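You operate a simulated robot arm through the tools that you are given. There is no shell and no other tool. Be economical: measure what you need, move in short steps, check, and stop when the job is done.

You run a simulated two-armed robot. Do the job below in one go: nothing can be reset, and whatever is moved stays where it is left.

## Task
Take the lid off the oil tin on the finishing bench and lay it down there.
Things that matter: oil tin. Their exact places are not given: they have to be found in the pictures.

Only the result counts: the job must be done as asked and must still hold three seconds after the hand-in. Knocking over, shifting, dropping, spilling or breaking anything else fails it. A push-on lid holds only when it is set on centred and level and pressed home; a screw cap is set on level and turned clockwise until tight.

## Robot
Two 7-joint arms with two-finger parallel grippers on one trunk, on a base that drives. Base frame: it is fixed to the floor where the robot stands at the start and does not move with it; the origin is under the middle of the robot, x ahead of it, y to its left, z up. Units: mm, rad, N and s.
The left shoulder is at the start at [50, 165, 1105], the right one opposite. With the tool pointing down near the work surface each hand reaches from about 240 to 700 mm from the robot's upright axis, wherever it stands, measured 20 degrees to its own side. Payload 3.91 kg a hand.
Tool frame (each hand has its own): the origin (TCP) lies between the finger pads and is the grasp point; the fingertips stand 30 mm ahead of it; z points along the fingers, y is the line along which they close. The gripper opens to 110 mm. The fingers are 20 mm wide and 10 mm thick; the gripper's body (48 by 112 mm) begins 55 mm behind the TCP.
Orientation is told as [roll, pitch, yaw] about the base's x, y, z axes, in that order, counted from this pose: with the fingers straight down and closing along the base's y, the tool's x points along the base's -x, its y along +y and its z along -z.

## Interface
- The arms move only by the tool servo_tool. It takes "left_series", "right_series" or both (then of equal length, played together; a hand with none holds still); each is a list of rows, each an object (a shift or turn left out is 0, a gripper value left out holds the last) with "delta_pos": the shift along the base's x, y, z in cm, a list of three; "rotation": the turn, a rotation vector about the base's x, y, z in rad, a list of three; "fingers": the opening, from 0 (shut) to 1 (fully open). In form: [{"delta_pos": [x, y, z], "rotation": [ax, ay, az], "fingers": fingers}, ...]. A call has 1 to 10 rows; each row is the pose to reach, as a shift and turn from the pose commanded when the call began. Each row takes 0.2 s and may step no farther than 50 mm and 0.15 rad from the row before; otherwise, or with a gripper value out of range, the whole call is refused. A pose out of reach is approached as far as the arm can. The call stops where the force on the tool passes 40 N (or 10 N more than at its start, if that is more) or the arm is blocked; 0.2 s more then pass. The fingers move at their own pace (about 45 mm/s each) and stop on an object; they squeeze with about 29 N. The grip force told is the motor's: it shows also when the fingers shut on nothing. Time passes only in rows, and 0.2 s behind the last, so rows that repeat a pose let the fingers close. It gives the time, the measured TCP pose, the force on the tool (base axes), the opening and the grip force at its end, in the units of the frame above (readings bear some noise), with the torque about the TCP (base axes, N m) and any sound that the robot's microphone picked up.
- Cameras (640 x 400 px; columns grow to the right, rows downward): "scene" is now at [115.5, 34.2, 1268.5]; the picture's right is [0.36, -0.93, 0.00], its down [-0.44, -0.17, -0.88] and it looks along [0.82, 0.32, -0.47] (base axes); focal length 263 px, centre (320, 200). "left" rides on the left gripper at [73, -17, -103] in its tool frame; the picture's right is [0.23, 0.97, 0.00], its down [-0.76, 0.18, -0.62] and it looks along [-0.61, 0.14, 0.78] (tool axes); focal length 222 px, centre (320, 200). "right" rides on the right gripper at [72, 17, -103] in its tool frame; the picture's right is [-0.23, 0.97, 0.00], its down [-0.76, -0.18, -0.62] and it looks along [-0.61, -0.14, 0.78] (tool axes); focal length 222 px, centre (320, 200).
- camera(camera): a new picture of that camera. It takes no simulated time.
- move_column(by): slides the trunk up (or, below 0, down) by that many mm; the arms and the scene camera ride with it, the base frame stays. It gives what a move gives, with no picture.
- drive_base(legs): drives the robot by 1 to 6 legs, each [ahead, left, turn to the left] in mm, mm and rad, along the robot's own axes; the way and the turn of a leg run together, so that a leg with both is an arc; at most 1500 mm and 3.142 rad a leg. The arms and the cameras ride along, it lands a little off, and it stops where it bumps. It gives what a move gives.
- turn_head(pan, tilt): turns the head with the scene camera to pan (to the left, within 1.396 rad either way) and tilt (down, from -0.506 to 1.204), counted from straight ahead of the robot. It gives what a move gives.
- point_at(camera, pixels): for up to 12 pixels [column, row] of the newest picture of that camera ("zoom" is the newest enlarged one), the place [x, y, z] in the base frame of the surface seen there, good to about 2 mm, but the place of the scene camera against the robot may be out by one fixed shift of up to 18 mm in any direction. It takes no simulated time.
- inspect(camera, box): a new picture of the part [left, top, right, bottom] of that camera's present view, enlarged. It takes no simulated time.
- sign_off(): hands the job in; it is judged then, once.

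Work in short steps. Measure before you move; look again where a grasp or a placing could have gone wrong, and mend it. You have 80 turns and 70 pictures in all, those below and enlarged ones among them. Open the grippers and draw the arms clear of the work before you hand the job in, unless the task says otherwise; then end with one line.

The tools are called after "Call:" by a JSON object that holds its "name" and its "arguments". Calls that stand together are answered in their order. servo_tool: Moves the arms, as the interface text tells. Its arguments: {"type":"object","properties":{"left_series":{"type":"array","items":{"type":"object","properties":{"delta_pos":{"type":"array","items":{"type":"number"}},"rotation":{"type":"array","items":{"type":"number"}},"fingers":{"type":"number"}}}},"right_series":{"type":"array","items":{"type":"object","properties":{"delta_pos":{"type":"array","items":{"type":"number"}},"rotation":{"type":"array","items":{"type":"number"}},"fingers":{"type":"number"}}}}},"required":[]} The other tools are called the same way: move_column (by) slides the trunk up or down; drive_base (legs) drives the base; turn_head (pan, tilt) turns the head that bears the scene camera; camera (camera) takes a picture; point_at (camera, pixels) gives the place of the surface under pixels of a picture; inspect (camera, box) takes an enlarged picture of a part of a camera's view; sign_off () hands the job in.

At the start:

```text
clock: 0.0
left_ee_pos: [338.3, 384.7, 1139.9]
left_orientation: [0.0, 0.0, 0.003]
left_ft_force: [0.2, -0.1, -0.5]
left_wrist_torque: [0.01, 0.02, -0.01]
left_opening: 110.3
left_gripper_force: 0.1
right_ee_pos: [417.5, -2.0, 1085.2]
right_orientation: [-0.001, 0.0, 0.0]
right_ft_force: [0.0, -0.5, 0.0]
right_wrist_torque: [-0.02, 0.0, 0.0]
right_opening: 110.1
right_gripper_force: 0.1
trunk travel left (down, up): [-325.0, 178.0]
robot x, y, heading: [1.1, -1.8, -0.003]
head pan, tilt: [0.372, 0.494]
```

scene: 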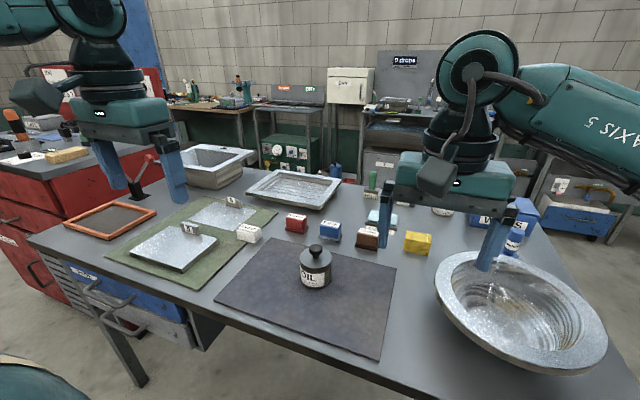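
right: 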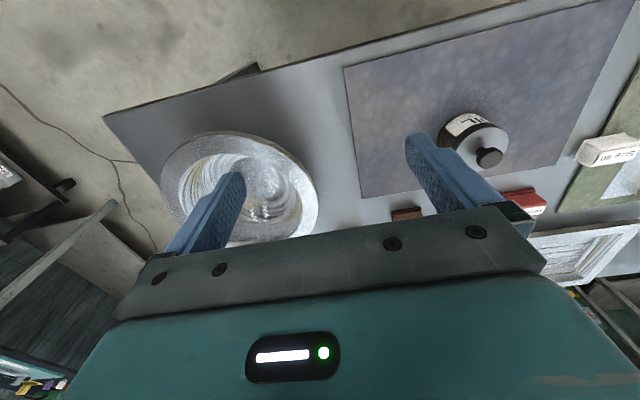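
left: 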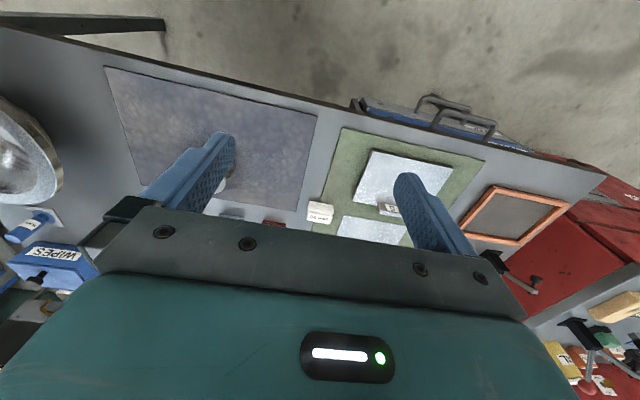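

The oil tin is at about (315,265) in the scene picture, with a knobbed lid. I enlarge it and look for its shape.

Call:
{"name": "inspect", "arguments": {"camera": "scene", "box": [265, 230, 365, 300]}}

Call:
{"name": "inspect", "arguments": {"camera": "right", "box": [420, 95, 540, 180]}}

Call:
{"name": "point_at", "arguments": {"camera": "scene", "pixels": [[315, 248], [315, 258], [302, 260], [331, 260], [314, 281], [290, 300], [350, 300], [260, 270], [380, 300]]}}

Call:
{"name": "point_at", "arguments": {"camera": "right", "pixels": [[489, 158], [475, 135], [465, 125], [480, 190], [560, 110], [490, 60]]}}

```text
5.71 times, centred on (315, 265) of scene
```

zoom: 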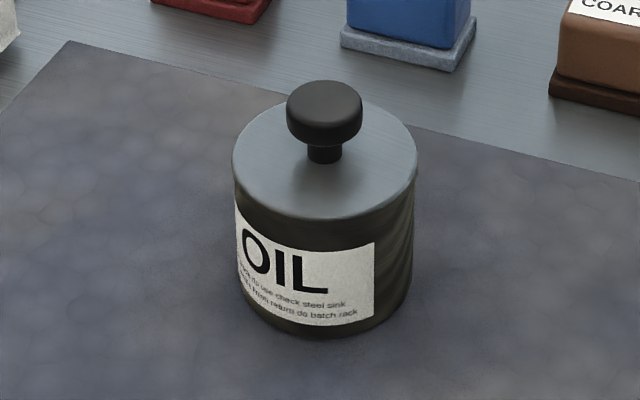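

```text
4.71 times, centred on (480, 138) of right
```

zoom: 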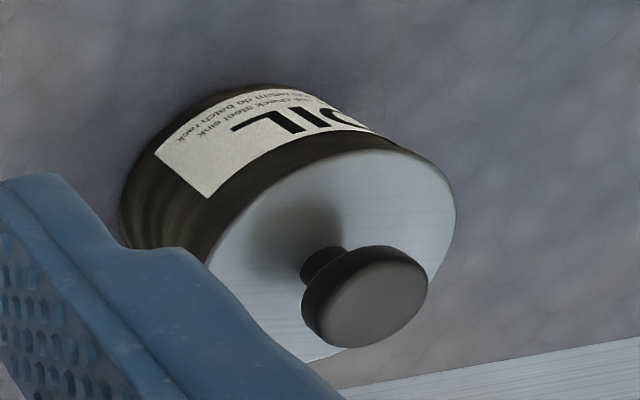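

```text
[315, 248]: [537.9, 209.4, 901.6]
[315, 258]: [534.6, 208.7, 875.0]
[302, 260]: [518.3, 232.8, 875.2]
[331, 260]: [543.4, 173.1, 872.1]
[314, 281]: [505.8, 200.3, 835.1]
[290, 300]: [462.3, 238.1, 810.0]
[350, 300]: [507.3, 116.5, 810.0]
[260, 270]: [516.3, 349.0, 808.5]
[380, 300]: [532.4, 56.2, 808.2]
```

```text
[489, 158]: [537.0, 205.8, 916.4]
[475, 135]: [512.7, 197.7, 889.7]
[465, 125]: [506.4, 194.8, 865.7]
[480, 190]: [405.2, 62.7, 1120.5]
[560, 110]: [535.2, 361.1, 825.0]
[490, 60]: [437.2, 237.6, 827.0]
```

The right camera puts the knob top near (537,206,916) and the lid top at about z=890. I measure more points on the newest enlarged picture.

Call:
{"name": "point_at", "arguments": {"camera": "zoom", "pixels": [[365, 300], [420, 270], [310, 325], [400, 255], [350, 340], [320, 265], [430, 190], [230, 240], [310, 350], [360, 160], [230, 170], [310, 300]]}}

```text
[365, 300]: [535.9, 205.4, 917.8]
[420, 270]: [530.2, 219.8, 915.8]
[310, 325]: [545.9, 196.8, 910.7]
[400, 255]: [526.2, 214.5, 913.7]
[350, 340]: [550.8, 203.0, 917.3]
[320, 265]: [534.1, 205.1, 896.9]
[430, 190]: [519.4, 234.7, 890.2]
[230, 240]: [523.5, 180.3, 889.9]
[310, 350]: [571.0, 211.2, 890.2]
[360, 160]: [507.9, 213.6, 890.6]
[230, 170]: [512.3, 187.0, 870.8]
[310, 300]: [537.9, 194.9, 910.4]
```

The knob is centred at about (538,208), radius 13, z 903–918, and the lid top is at 890. I bring the left hand above it to z≈1000.

Call:
{"name": "servo_tool", "arguments": {"left_series": [{"delta_pos": [2.5, -2.2, -1.75]}, {"delta_pos": [5, -4.4, -3.5]}, {"delta_pos": [7.5, -6.6, -5.25]}, {"delta_pos": [10, -8.8, -7]}, {"delta_pos": [12.5, -11, -8.75]}, {"delta_pos": [15, -13.2, -10.5]}, {"delta_pos": [17.5, -15.5, -12.25], "fingers": 0.6}, {"delta_pos": [20, -17.7, -14]}, {"delta_pos": [20, -17.7, -14]}]}}

Call:
{"name": "camera", "arguments": {"camera": "left"}}

Call:
{"name": "camera", "arguments": {"camera": "scene"}}

```text
clock: 2.0
left_ee_pos: [537.5, 209.2, 1001.2]
left_orientation: [0.0, -0.003, 0.002]
left_ft_force: [-0.7, -0.4, 0.0]
left_wrist_torque: [-0.01, 0.0, -0.01]
left_opening: 66.0
left_gripper_force: 0.1
right_ee_pos: [416.3, -0.9, 1084.2]
right_orientation: [0.001, 0.001, 0.0]
right_ft_force: [-0.4, 0.3, 0.6]
right_wrist_torque: [-0.01, -0.03, -0.02]
right_opening: 109.9
right_gripper_force: 0.1
trunk travel left (down, up): [-325.0, 178.0]
robot x, y, heading: [-1.4, -2.0, -0.005]
head pan, tilt: [0.372, 0.494]
```

```text
64 pictures are left
```

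left: 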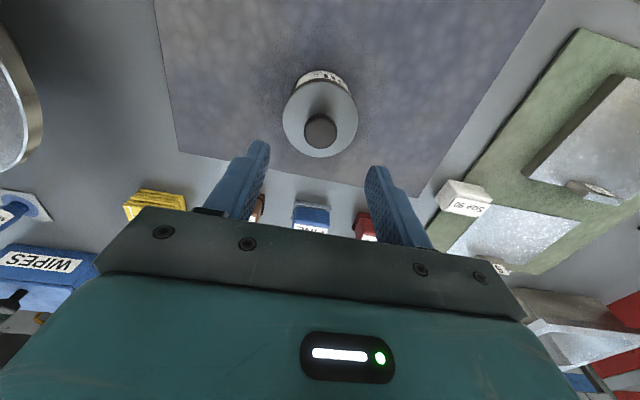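

```text
63 pictures are left
```

scene: 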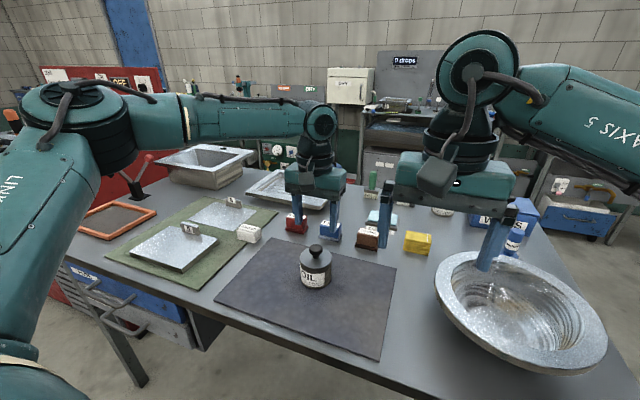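

The left camera shows the knob at about (321,131), so I measure it and the lid rim from there.

Call:
{"name": "point_at", "arguments": {"camera": "left", "pixels": [[321, 131], [308, 131], [334, 131], [321, 118], [321, 144], [286, 118], [355, 118], [320, 85], [322, 154], [300, 180]]}}

```text
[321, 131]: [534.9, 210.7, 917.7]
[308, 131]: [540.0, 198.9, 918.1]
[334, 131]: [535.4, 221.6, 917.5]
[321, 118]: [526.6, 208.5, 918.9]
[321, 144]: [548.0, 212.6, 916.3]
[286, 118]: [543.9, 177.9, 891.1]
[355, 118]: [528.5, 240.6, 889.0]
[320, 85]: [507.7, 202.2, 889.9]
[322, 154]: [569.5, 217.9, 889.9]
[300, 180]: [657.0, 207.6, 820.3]
```

The knob is centred at (538,210), within 1 mm of the hand. I descend 76 mm to z≈925, putting the tips just above the lid.

Call:
{"name": "servo_tool", "arguments": {"left_series": [{"delta_pos": [0, 0, -3]}, {"delta_pos": [0, 0.05, -5.5]}, {"delta_pos": [0, 0.05, -7]}, {"delta_pos": [0, 0.05, -7.5]}, {"delta_pos": [0, 0.05, -7.5]}]}}

Call:
{"name": "inspect", "arguments": {"camera": "left", "box": [220, 60, 420, 260]}}

Call:
{"name": "inspect", "arguments": {"camera": "scene", "box": [265, 200, 365, 300]}}

```text
clock: 3.2
left_ee_pos: [533.1, 211.6, 929.5]
left_orientation: [-0.001, -0.001, 0.002]
left_ft_force: [-0.4, 0.1, -0.4]
left_wrist_torque: [-0.01, 0.01, 0.0]
left_opening: 66.1
left_gripper_force: 0.0
left hand out of reach, approached as far as the arm can: row 2, 3, 4, 5
right_ee_pos: [416.5, -3.0, 1084.6]
right_orientation: [0.0, -0.001, 0.001]
right_ft_force: [-0.5, -0.2, -0.1]
right_wrist_torque: [0.0, -0.04, -0.01]
right_opening: 110.2
right_gripper_force: 0.1
trunk travel left (down, up): [-325.0, 178.0]
robot x, y, heading: [-0.7, 0.9, 0.003]
head pan, tilt: [0.372, 0.494]
```

```text
2.00 times, centred on (320, 160) of left
```

zoom: 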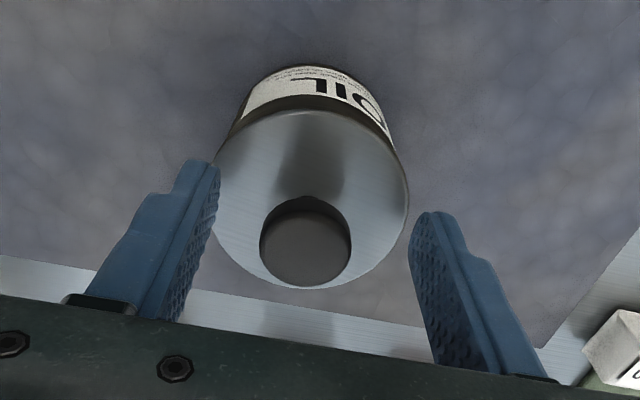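

```text
4.00 times, centred on (315, 250) of scene
```

zoom: 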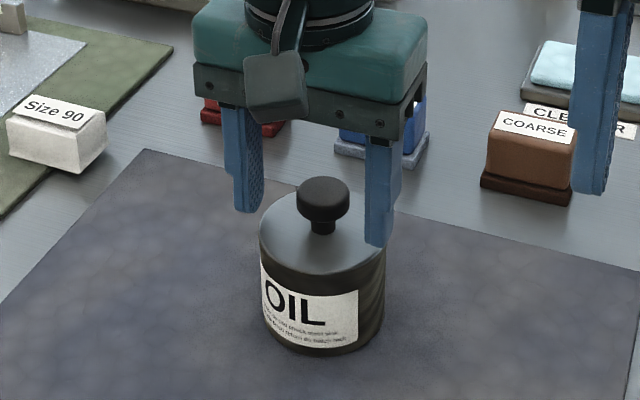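

The arm is near its reach limit here. I raise both hands and lower the trunk to gain reach.

Call:
{"name": "servo_tool", "arguments": {"left_series": [{"delta_pos": [0, 0, 3]}, {"delta_pos": [0, 0, 7.5]}, {"delta_pos": [0, 0, 11]}, {"delta_pos": [0, 0, 14]}, {"delta_pos": [0, 0, 14]}], "right_series": [{"delta_pos": [0, 0, 3]}, {"delta_pos": [0, 0, 6]}, {"delta_pos": [0, 0, 8]}, {"delta_pos": [0, 0, 10]}, {"delta_pos": [0, 0, 10]}]}}

Call:
{"name": "move_column", "arguments": {"by": -90}}

```text
clock: 4.4
left_ee_pos: [534.3, 213.5, 1067.3]
left_orientation: [0.0, 0.001, 0.003]
left_ft_force: [0.1, -0.1, 0.3]
left_wrist_torque: [-0.01, 0.01, 0.01]
left_opening: 66.0
left_gripper_force: 0.0
right_ee_pos: [416.8, -2.1, 1184.0]
right_orientation: [-0.001, 0.002, -0.001]
right_ft_force: [0.2, 0.0, 0.2]
right_wrist_torque: [-0.04, -0.03, -0.02]
right_opening: 110.0
right_gripper_force: 0.0
trunk travel left (down, up): [-325.0, 178.0]
robot x, y, heading: [-4.2, 2.2, 0.002]
head pan, tilt: [0.372, 0.494]
```

```text
clock: 5.7
left_ee_pos: [533.8, 212.6, 976.4]
left_orientation: [0.0, 0.001, 0.001]
left_ft_force: [0.4, 0.7, -0.5]
left_wrist_torque: [-0.02, 0.02, 0.02]
left_opening: 65.9
left_gripper_force: 0.1
right_ee_pos: [416.3, -2.6, 1096.2]
right_orientation: [0.0, -0.001, -0.002]
right_ft_force: [0.7, 0.0, 0.3]
right_wrist_torque: [0.0, -0.02, 0.0]
right_opening: 110.0
right_gripper_force: 0.1
trunk travel left (down, up): [-235.0, 268.0]
robot x, y, heading: [1.2, 2.8, -0.003]
head pan, tilt: [0.372, 0.494]
```

The hand is at (534,212.5,976). I shift +4 mm x and −2.5 mm y, then descend to z≈925.

Call:
{"name": "servo_tool", "arguments": {"left_series": [{"delta_pos": [0.4, -0.25, -2]}, {"delta_pos": [0.4, -0.25, -4]}, {"delta_pos": [0.4, -0.25, -5.1]}, {"delta_pos": [0.4, -0.25, -5.1]}]}}

Call:
{"name": "inspect", "arguments": {"camera": "left", "box": [220, 60, 420, 260]}}

Call:
{"name": "inspect", "arguments": {"camera": "scene", "box": [265, 150, 365, 250]}}

Call:
{"name": "point_at", "arguments": {"camera": "left", "pixels": [[318, 180]]}}

```text
clock: 6.7
left_ee_pos: [538.2, 212.2, 926.1]
left_orientation: [0.0, -0.002, 0.001]
left_ft_force: [0.1, 0.3, 0.4]
left_wrist_torque: [0.0, 0.0, 0.0]
left_opening: 66.0
left_gripper_force: 0.0
right_ee_pos: [416.0, -1.7, 1093.3]
right_orientation: [0.001, 0.001, -0.001]
right_ft_force: [-1.2, 0.3, 1.0]
right_wrist_torque: [0.0, -0.01, 0.0]
right_opening: 109.6
right_gripper_force: 0.1
trunk travel left (down, up): [-235.0, 268.0]
robot x, y, heading: [-3.1, 1.5, 0.002]
head pan, tilt: [0.372, 0.494]
```

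```text
2.00 times, centred on (320, 160) of left
```

zoom: 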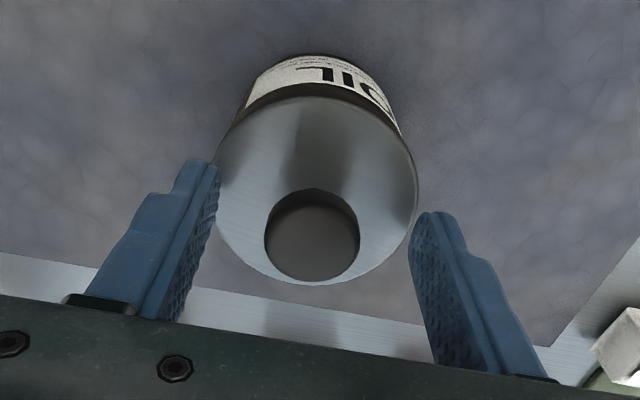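

```text
4.00 times, centred on (315, 200) of scene
```

zoom: 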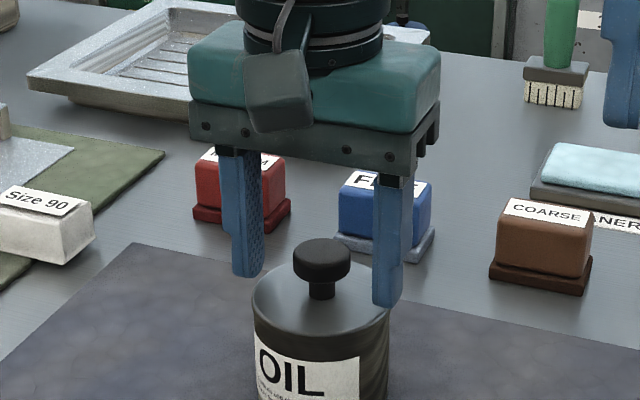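

```text
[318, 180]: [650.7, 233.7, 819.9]
```

The point reading used the old picture, so I take a fresh left one and measure the knob and fingertips.

Call:
{"name": "camera", "arguments": {"camera": "left"}}

Call:
{"name": "point_at", "arguments": {"camera": "left", "pixels": [[316, 180], [296, 178], [336, 178], [316, 160], [316, 196], [325, 150], [327, 175], [374, 172], [268, 145]]}}

```text
58 pictures are left
```

left: 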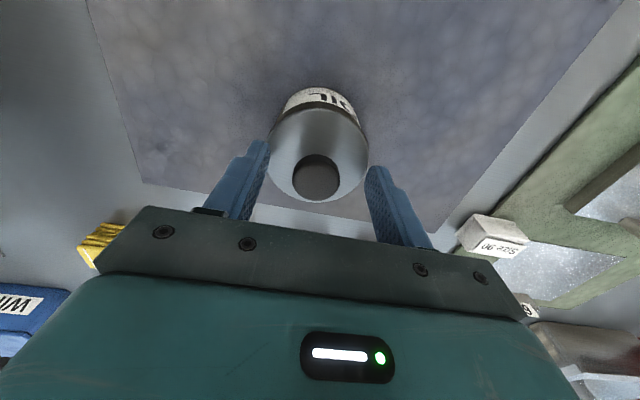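

```text
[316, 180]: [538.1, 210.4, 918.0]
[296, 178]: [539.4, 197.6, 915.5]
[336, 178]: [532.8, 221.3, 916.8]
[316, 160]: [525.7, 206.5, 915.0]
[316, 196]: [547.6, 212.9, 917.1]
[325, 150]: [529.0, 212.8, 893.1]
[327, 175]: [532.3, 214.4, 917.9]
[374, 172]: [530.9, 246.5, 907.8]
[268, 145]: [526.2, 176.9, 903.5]
```

The knob is centred at (537,210) and the finger midpoint is about y 211.5. I shift 1.5 mm in y and close on the knob.

Call:
{"name": "servo_tool", "arguments": {"left_series": [{"delta_pos": [-0.05, -0.15, -0.1], "fingers": 0.4}, {"delta_pos": [-0.05, -0.15, -0.1], "fingers": 0.3}, {"delta_pos": [-0.05, -0.15, -0.1], "fingers": 0.1}, {"delta_pos": [-0.05, -0.15, -0.1], "fingers": 0.1}, {"delta_pos": [-0.05, -0.15, -0.1], "fingers": 0.1}, {"delta_pos": [-0.05, -0.15, -0.1], "fingers": 0.1}]}}

Call:
{"name": "inspect", "arguments": {"camera": "left", "box": [220, 60, 420, 260]}}

```text
clock: 8.1
left_ee_pos: [537.3, 210.4, 925.9]
left_orientation: [0.0, -0.001, 0.002]
left_ft_force: [-0.7, 0.3, 0.1]
left_wrist_torque: [0.04, 0.04, 0.01]
left_opening: 28.0
left_gripper_force: 29.3
right_ee_pos: [416.5, -1.6, 1094.6]
right_orientation: [0.0, 0.0, 0.002]
right_ft_force: [0.5, 0.7, -1.0]
right_wrist_torque: [-0.05, 0.0, 0.01]
right_opening: 109.7
right_gripper_force: 0.1
trunk travel left (down, up): [-235.0, 268.0]
robot x, y, heading: [-1.0, 0.9, -0.004]
head pan, tilt: [0.372, 0.494]
heard: snap
```

```text
2.00 times, centred on (320, 160) of left
```

zoom: 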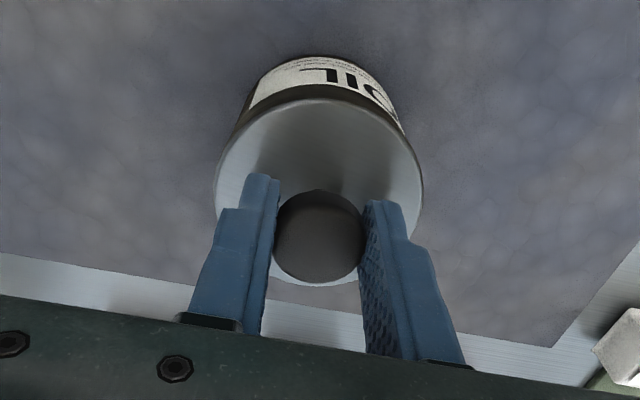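

The knob is gripped (28 mm, 29 N) and a snap was heard, maybe the lid coming free. I lift slowly by 8 mm.

Call:
{"name": "servo_tool", "arguments": {"left_series": [{"delta_pos": [0, 0, 0.1]}, {"delta_pos": [0, 0, 0.2]}, {"delta_pos": [0, 0, 0.4]}, {"delta_pos": [0, 0, 0.6]}, {"delta_pos": [0, 0, 0.8]}]}}

Call:
{"name": "inspect", "arguments": {"camera": "scene", "box": [265, 170, 365, 270]}}

Call:
{"name": "inspect", "arguments": {"camera": "left", "box": [220, 60, 420, 260]}}

```text
clock: 9.2
left_ee_pos: [537.0, 208.7, 934.4]
left_orientation: [0.0, -0.002, 0.003]
left_ft_force: [-0.6, -0.4, -0.5]
left_wrist_torque: [0.06, -0.04, 0.01]
left_opening: 27.7
left_gripper_force: 29.0
right_ee_pos: [415.4, -1.5, 1094.4]
right_orientation: [0.0, 0.0, 0.001]
right_ft_force: [-0.3, 0.1, 0.3]
right_wrist_torque: [-0.01, -0.01, 0.03]
right_opening: 109.8
right_gripper_force: 0.1
trunk travel left (down, up): [-235.0, 268.0]
robot x, y, heading: [-1.3, 1.3, -0.005]
head pan, tilt: [0.372, 0.494]
```

```text
4.00 times, centred on (315, 220) of scene
```

zoom: 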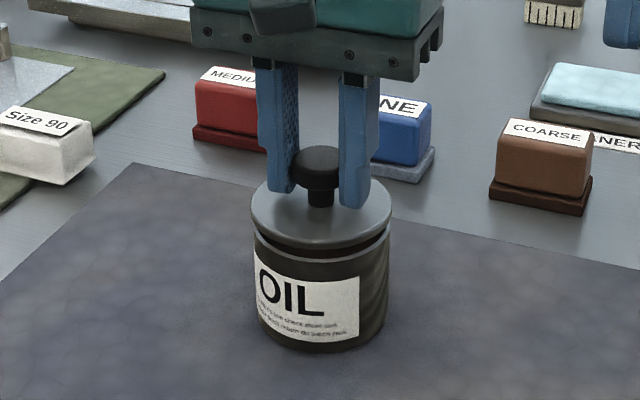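

```text
2.00 times, centred on (320, 160) of left
```

zoom: 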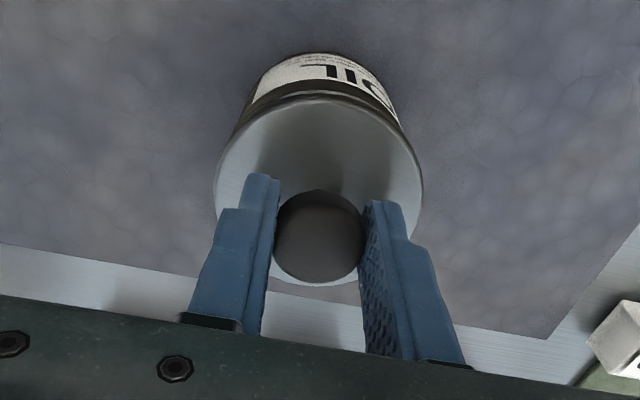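

The lid comes off cleanly and the tin stays put. I lift a further 45 mm and look at the lid's underside.

Call:
{"name": "servo_tool", "arguments": {"left_series": [{"delta_pos": [0, 0, 1]}, {"delta_pos": [0, 0, 2]}, {"delta_pos": [0, 0, 3]}, {"delta_pos": [0, 0, 4.5]}, {"delta_pos": [0, 0, 4.5]}]}}

Call:
{"name": "camera", "arguments": {"camera": "scene"}}

Call:
{"name": "inspect", "arguments": {"camera": "scene", "box": [265, 170, 365, 270]}}

Call:
{"name": "point_at", "arguments": {"camera": "zoom", "pixels": [[320, 110], [320, 130], [320, 160], [320, 180], [320, 200], [320, 220], [200, 250], [150, 300], [120, 200]]}}

```text
clock: 10.4
left_ee_pos: [537.1, 209.7, 979.6]
left_orientation: [0.0, -0.001, 0.002]
left_ft_force: [-0.6, 0.2, -0.4]
left_wrist_torque: [0.02, 0.01, 0.01]
left_opening: 27.8
left_gripper_force: 29.2
right_ee_pos: [415.5, -1.7, 1096.1]
right_orientation: [0.001, 0.0, 0.0]
right_ft_force: [-0.3, 0.2, -0.2]
right_wrist_torque: [0.02, -0.03, 0.02]
right_opening: 110.1
right_gripper_force: 0.1
trunk travel left (down, up): [-235.0, 268.0]
robot x, y, heading: [-1.2, 1.0, -0.002]
head pan, tilt: [0.372, 0.494]
```

```text
54 pictures are left
```

scene: 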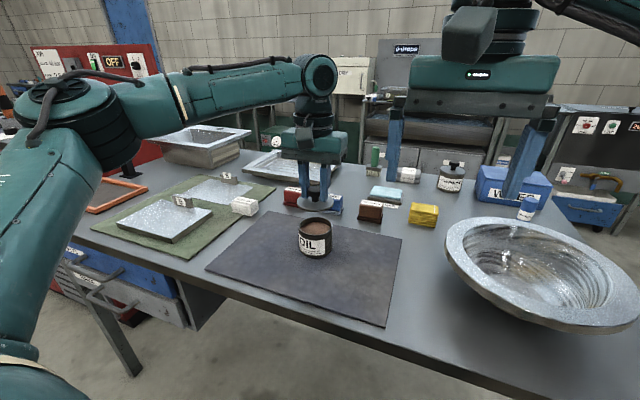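

```text
4.00 times, centred on (315, 220) of scene
```

zoom: 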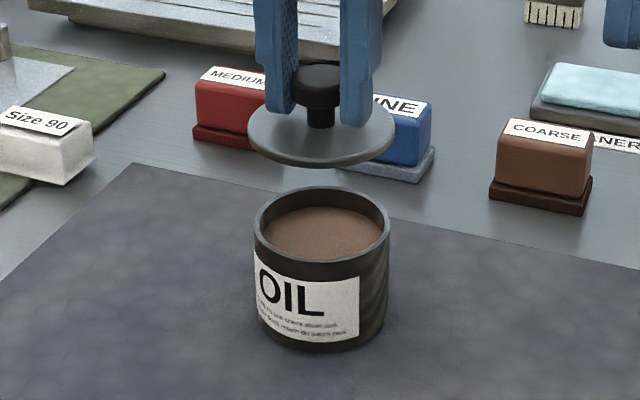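

```text
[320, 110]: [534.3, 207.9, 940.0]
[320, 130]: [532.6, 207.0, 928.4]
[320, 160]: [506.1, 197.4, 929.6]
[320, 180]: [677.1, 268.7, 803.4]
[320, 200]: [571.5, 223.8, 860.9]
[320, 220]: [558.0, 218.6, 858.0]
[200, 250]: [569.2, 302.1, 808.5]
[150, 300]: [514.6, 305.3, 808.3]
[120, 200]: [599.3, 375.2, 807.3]
```

The lid is a thin disc about 35 mm below the TCP, and the mat is at z≈826. I carry it sideways over the clear mat at about (490,310), then down to TCP z≈890.

Call:
{"name": "servo_tool", "arguments": {"left_series": [{"delta_pos": [-1.5, 3, 0]}, {"delta_pos": [-3, 6, 0]}, {"delta_pos": [-4.7, 10, 0]}, {"delta_pos": [-4.7, 10, -2.5]}, {"delta_pos": [-4.7, 10, -5]}, {"delta_pos": [-4.7, 10, -7.5]}, {"delta_pos": [-4.7, 10, -9]}, {"delta_pos": [-4.7, 10, -9]}]}}

Call:
{"name": "inspect", "arguments": {"camera": "scene", "box": [220, 170, 340, 270]}}

Call:
{"name": "camera", "arguments": {"camera": "left"}}

```text
clock: 12.2
left_ee_pos: [490.0, 309.2, 888.6]
left_orientation: [0.0, -0.001, 0.002]
left_ft_force: [-0.1, 0.5, 0.8]
left_wrist_torque: [-0.02, 0.03, -0.01]
left_opening: 27.8
left_gripper_force: 29.1
right_ee_pos: [416.0, -1.5, 1095.7]
right_orientation: [0.001, -0.001, 0.0]
right_ft_force: [0.1, 0.1, 0.0]
right_wrist_torque: [0.02, 0.01, -0.03]
right_opening: 109.9
right_gripper_force: 0.1
trunk travel left (down, up): [-235.0, 268.0]
robot x, y, heading: [-0.7, 0.4, 0.001]
head pan, tilt: [0.372, 0.494]
```

```text
4.00 times, centred on (280, 220) of scene
```

zoom: 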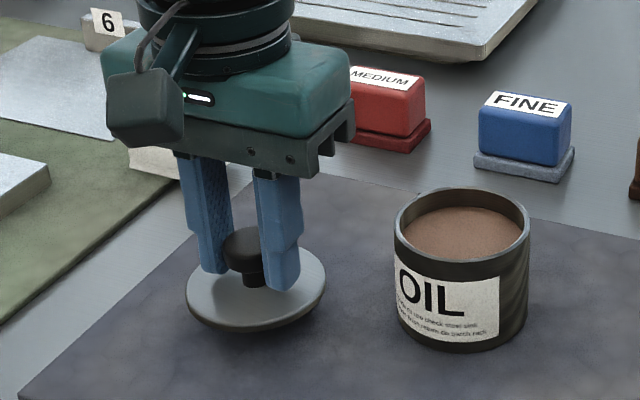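

```text
51 pictures are left
```

left: 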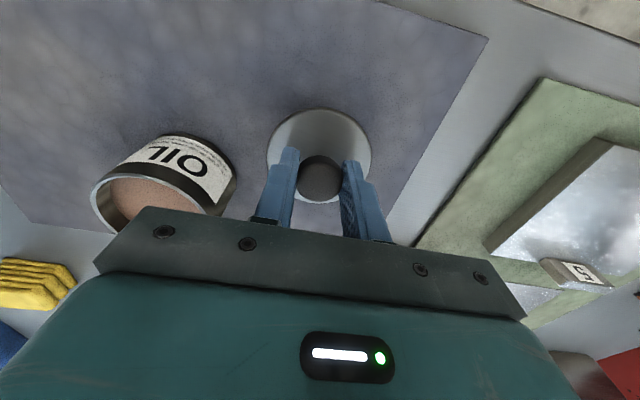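

The lid hangs just above clear mat. I lower it in 3 mm steps and watch the force.

Call:
{"name": "servo_tool", "arguments": {"left_series": [{"delta_pos": [0, 0, -0.3]}, {"delta_pos": [0, 0, -0.6]}, {"delta_pos": [0, 0, -0.9]}, {"delta_pos": [0, 0, -1.2]}, {"delta_pos": [0, 0, -1.2]}]}}

Call:
{"name": "inspect", "arguments": {"camera": "scene", "box": [220, 190, 300, 270]}}

```text
clock: 13.4
left_ee_pos: [489.6, 308.8, 878.4]
left_orientation: [-0.002, 0.002, 0.003]
left_ft_force: [1.1, -0.3, -0.6]
left_wrist_torque: [0.03, 0.0, 0.01]
left_opening: 27.7
left_gripper_force: 29.1
right_ee_pos: [416.0, -1.6, 1095.4]
right_orientation: [-0.001, 0.001, -0.001]
right_ft_force: [0.7, -0.2, 0.4]
right_wrist_torque: [-0.01, -0.01, -0.02]
right_opening: 110.2
right_gripper_force: 0.0
trunk travel left (down, up): [-235.0, 268.0]
robot x, y, heading: [3.0, -2.7, -0.002]
head pan, tilt: [0.372, 0.494]
```

```text
5.00 times, centred on (260, 230) of scene
```

zoom: 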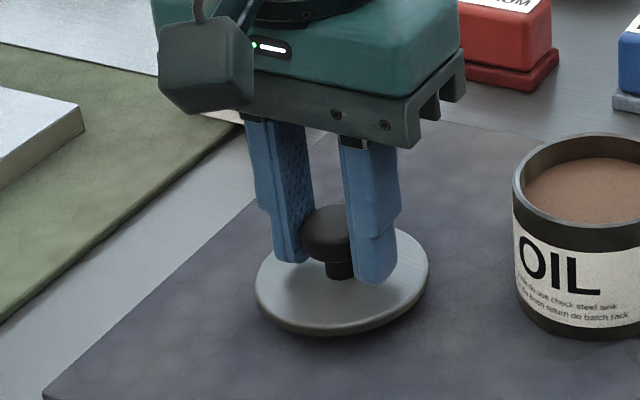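

No contact yet at z≈877. I continue in 2 mm steps.

Call:
{"name": "servo_tool", "arguments": {"left_series": [{"delta_pos": [0, 0, -0.2]}, {"delta_pos": [0, 0, -0.4]}, {"delta_pos": [0, 0, -0.6]}, {"delta_pos": [0, 0, -0.6]}]}}

```text
clock: 14.4
left_ee_pos: [488.7, 308.9, 870.1]
left_orientation: [-0.001, 0.0, 0.001]
left_ft_force: [0.6, -0.1, 0.2]
left_wrist_torque: [0.01, -0.04, -0.05]
left_opening: 27.9
left_gripper_force: 28.6
right_ee_pos: [417.2, -1.1, 1094.1]
right_orientation: [0.001, -0.002, 0.0]
right_ft_force: [0.3, -0.1, 0.8]
right_wrist_torque: [0.06, 0.0, 0.01]
right_opening: 109.9
right_gripper_force: 0.1
trunk travel left (down, up): [-235.0, 268.0]
robot x, y, heading: [0.3, 0.6, 0.002]
head pan, tilt: [0.372, 0.494]
```

Still no contact at about z≈870. I go on in 1 mm steps.

Call:
{"name": "servo_tool", "arguments": {"left_series": [{"delta_pos": [0, 0, -0.1]}, {"delta_pos": [0, 0, -0.2]}, {"delta_pos": [0, 0, -0.3]}, {"delta_pos": [0, 0, -0.3]}]}}

Call:
{"name": "inspect", "arguments": {"camera": "scene", "box": [220, 190, 300, 270]}}

```text
clock: 15.4
left_ee_pos: [489.8, 307.7, 866.9]
left_orientation: [0.0, 0.0, 0.003]
left_ft_force: [-0.1, -0.1, 0.2]
left_wrist_torque: [-0.02, 0.03, 0.01]
left_opening: 27.7
left_gripper_force: 29.0
right_ee_pos: [416.2, -0.9, 1094.7]
right_orientation: [-0.001, 0.003, 0.0]
right_ft_force: [0.9, 0.5, -0.5]
right_wrist_torque: [-0.01, -0.01, 0.02]
right_opening: 110.1
right_gripper_force: 0.0
trunk travel left (down, up): [-235.0, 268.0]
robot x, y, heading: [0.3, -2.1, -0.0]
head pan, tilt: [0.372, 0.494]
```

```text
5.00 times, centred on (260, 230) of scene
```

zoom: 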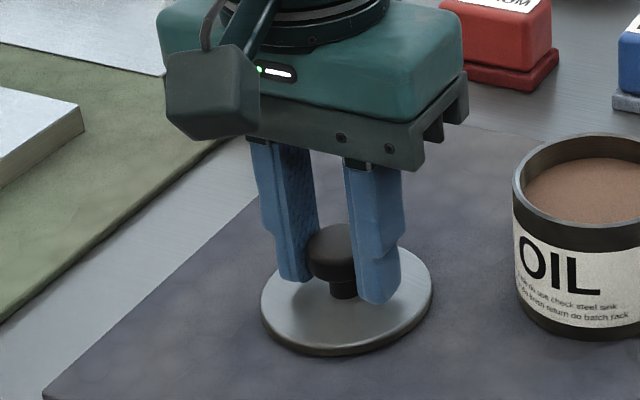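

The lid is close to the mat but there is still no contact force. I take four more 1 mm steps.

Call:
{"name": "servo_tool", "arguments": {"left_series": [{"delta_pos": [0, 0, -0.1]}, {"delta_pos": [0, 0, -0.2]}, {"delta_pos": [0, 0, -0.2]}]}}

```text
clock: 16.2
left_ee_pos: [489.7, 309.1, 865.3]
left_orientation: [0.0, 0.001, -0.001]
left_ft_force: [0.5, 1.0, -0.7]
left_wrist_torque: [0.01, -0.05, 0.02]
left_opening: 27.8
left_gripper_force: 29.3
right_ee_pos: [416.3, -0.8, 1093.7]
right_orientation: [0.001, 0.0, 0.003]
right_ft_force: [0.1, 0.3, 0.4]
right_wrist_torque: [0.02, 0.0, 0.0]
right_opening: 110.0
right_gripper_force: 0.0
trunk travel left (down, up): [-235.0, 268.0]
robot x, y, heading: [-0.8, 3.0, 0.001]
head pan, tilt: [0.372, 0.494]
```

Still free, so I go two more millimetres.

Call:
{"name": "servo_tool", "arguments": {"left_series": [{"delta_pos": [0, 0, -0.1]}, {"delta_pos": [0, 0, -0.2]}, {"delta_pos": [0, 0, -0.2]}]}}

Call:
{"name": "inspect", "arguments": {"camera": "scene", "box": [230, 220, 290, 260]}}

```text
clock: 17.1
left_ee_pos: [489.6, 309.3, 864.8]
left_orientation: [0.0, -0.003, 0.002]
left_ft_force: [-0.1, 1.7, 8.2]
left_wrist_torque: [0.06, 0.07, 0.04]
left_opening: 27.9
left_gripper_force: 29.5
right_ee_pos: [416.6, -1.3, 1095.4]
right_orientation: [0.0, 0.001, -0.002]
right_ft_force: [0.1, 0.1, 0.4]
right_wrist_torque: [-0.01, 0.0, 0.0]
right_opening: 110.1
right_gripper_force: 0.1
trunk travel left (down, up): [-235.0, 268.0]
robot x, y, heading: [-0.8, -1.1, -0.003]
head pan, tilt: [0.372, 0.494]
```

```text
10.00 times, centred on (260, 240) of scene
```

zoom: 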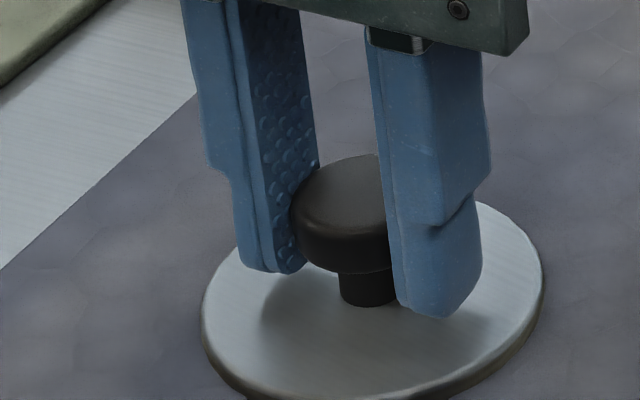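

The lid touches the mat (8 N). I open the fingers and then rise straight up.

Call:
{"name": "servo_tool", "arguments": {"left_series": [{"delta_pos": [0, 0, 0.05], "fingers": 0.35}, {"delta_pos": [0, 0, 0.05], "fingers": 0.55}, {"delta_pos": [0, 0, 0.05], "fingers": 0.55}, {"delta_pos": [0, 0, 0.05], "fingers": 0.55}, {"delta_pos": [0, 0, 2]}, {"delta_pos": [0, 0, 5]}, {"delta_pos": [0, 0, 9]}, {"delta_pos": [0, 0, 13]}, {"delta_pos": [-3, 3, 16], "fingers": 1}, {"delta_pos": [-6, 5, 18], "fingers": 1}]}}

Call:
{"name": "camera", "arguments": {"camera": "scene"}}

Call:
{"name": "inspect", "arguments": {"camera": "scene", "box": [220, 190, 340, 270]}}

```text
refused: row 9 steps farther than a row can; nothing moved
```

```text
47 pictures are left
```

scene: 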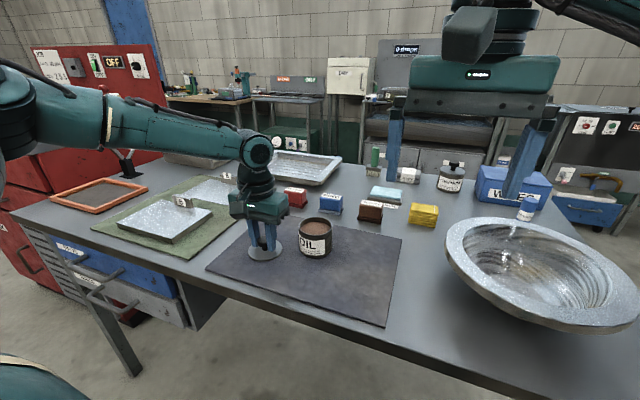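

```text
5.00 times, centred on (280, 230) of scene
```

zoom: 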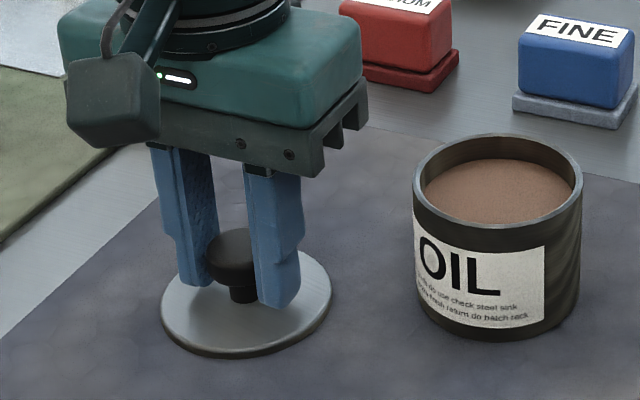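

The call was refused for one step being too long, so I repeat it with shorter steps.

Call:
{"name": "servo_tool", "arguments": {"left_series": [{"delta_pos": [0, 0, 0.05], "fingers": 0.35}, {"delta_pos": [0, 0, 0.05], "fingers": 0.55}, {"delta_pos": [0, 0, 0.05], "fingers": 0.55}, {"delta_pos": [0, 0, 0.05], "fingers": 0.55}, {"delta_pos": [0, 0, 2]}, {"delta_pos": [0, 0, 5]}, {"delta_pos": [0, 0, 9]}, {"delta_pos": [0, 0, 13]}, {"delta_pos": [-2, 2, 16]}, {"delta_pos": [-5, 4, 18], "fingers": 1}]}}

Call:
{"name": "camera", "arguments": {"camera": "scene"}}

Call:
{"name": "inspect", "arguments": {"camera": "scene", "box": [220, 190, 340, 270]}}

```text
clock: 19.2
left_ee_pos: [438.4, 346.6, 1045.5]
left_orientation: [0.0, -0.001, 0.001]
left_ft_force: [0.4, 0.0, 0.3]
left_wrist_torque: [0.0, -0.04, -0.03]
left_opening: 95.4
left_gripper_force: 0.0
right_ee_pos: [414.7, -1.6, 1095.6]
right_orientation: [0.0, 0.0, 0.0]
right_ft_force: [-0.2, -0.1, 0.1]
right_wrist_torque: [-0.03, -0.01, -0.01]
right_opening: 110.0
right_gripper_force: 0.1
trunk travel left (down, up): [-235.0, 268.0]
robot x, y, heading: [3.1, 3.3, -0.003]
head pan, tilt: [0.372, 0.494]
```

```text
45 pictures are left
```

scene: 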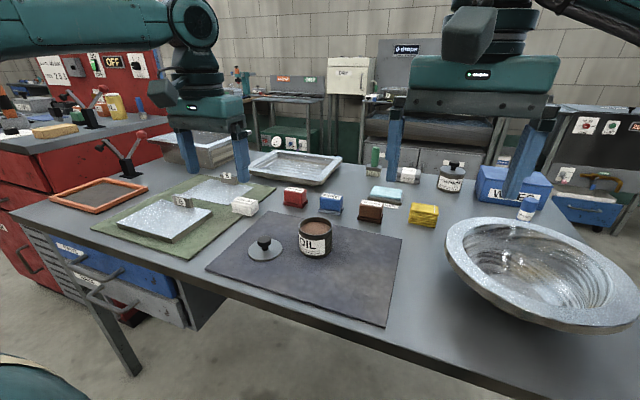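

```text
5.00 times, centred on (280, 230) of scene
```

zoom: 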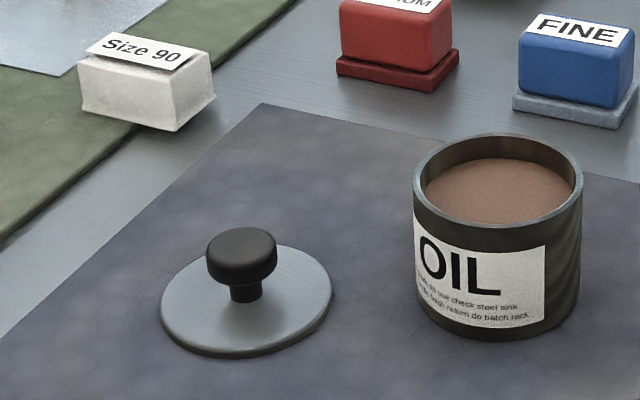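

The lid lies flat beside the upright tin. There is a second lidded jar at (451,176), so I check its label before handing in.

Call:
{"name": "inspect", "arguments": {"camera": "scene", "box": [420, 145, 500, 205]}}

```text
6.67 times, centred on (460, 175) of scene
```

zoom: 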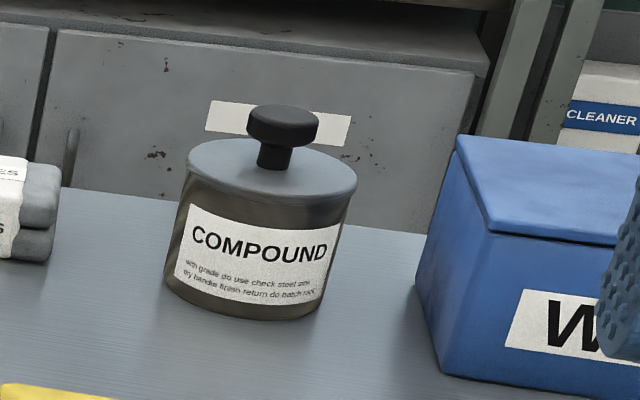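

The other jar reads COMPOUND, so the right tin was opened. The lid is lying flat and the arms are clear, so I hand in.

Call:
{"name": "sign_off", "arguments": {}}

```text
The job is handed in.
```

The oil tin's lid is off and lying flat on the mat on the finishing bench, next to the tin, which is still upright and in its place.
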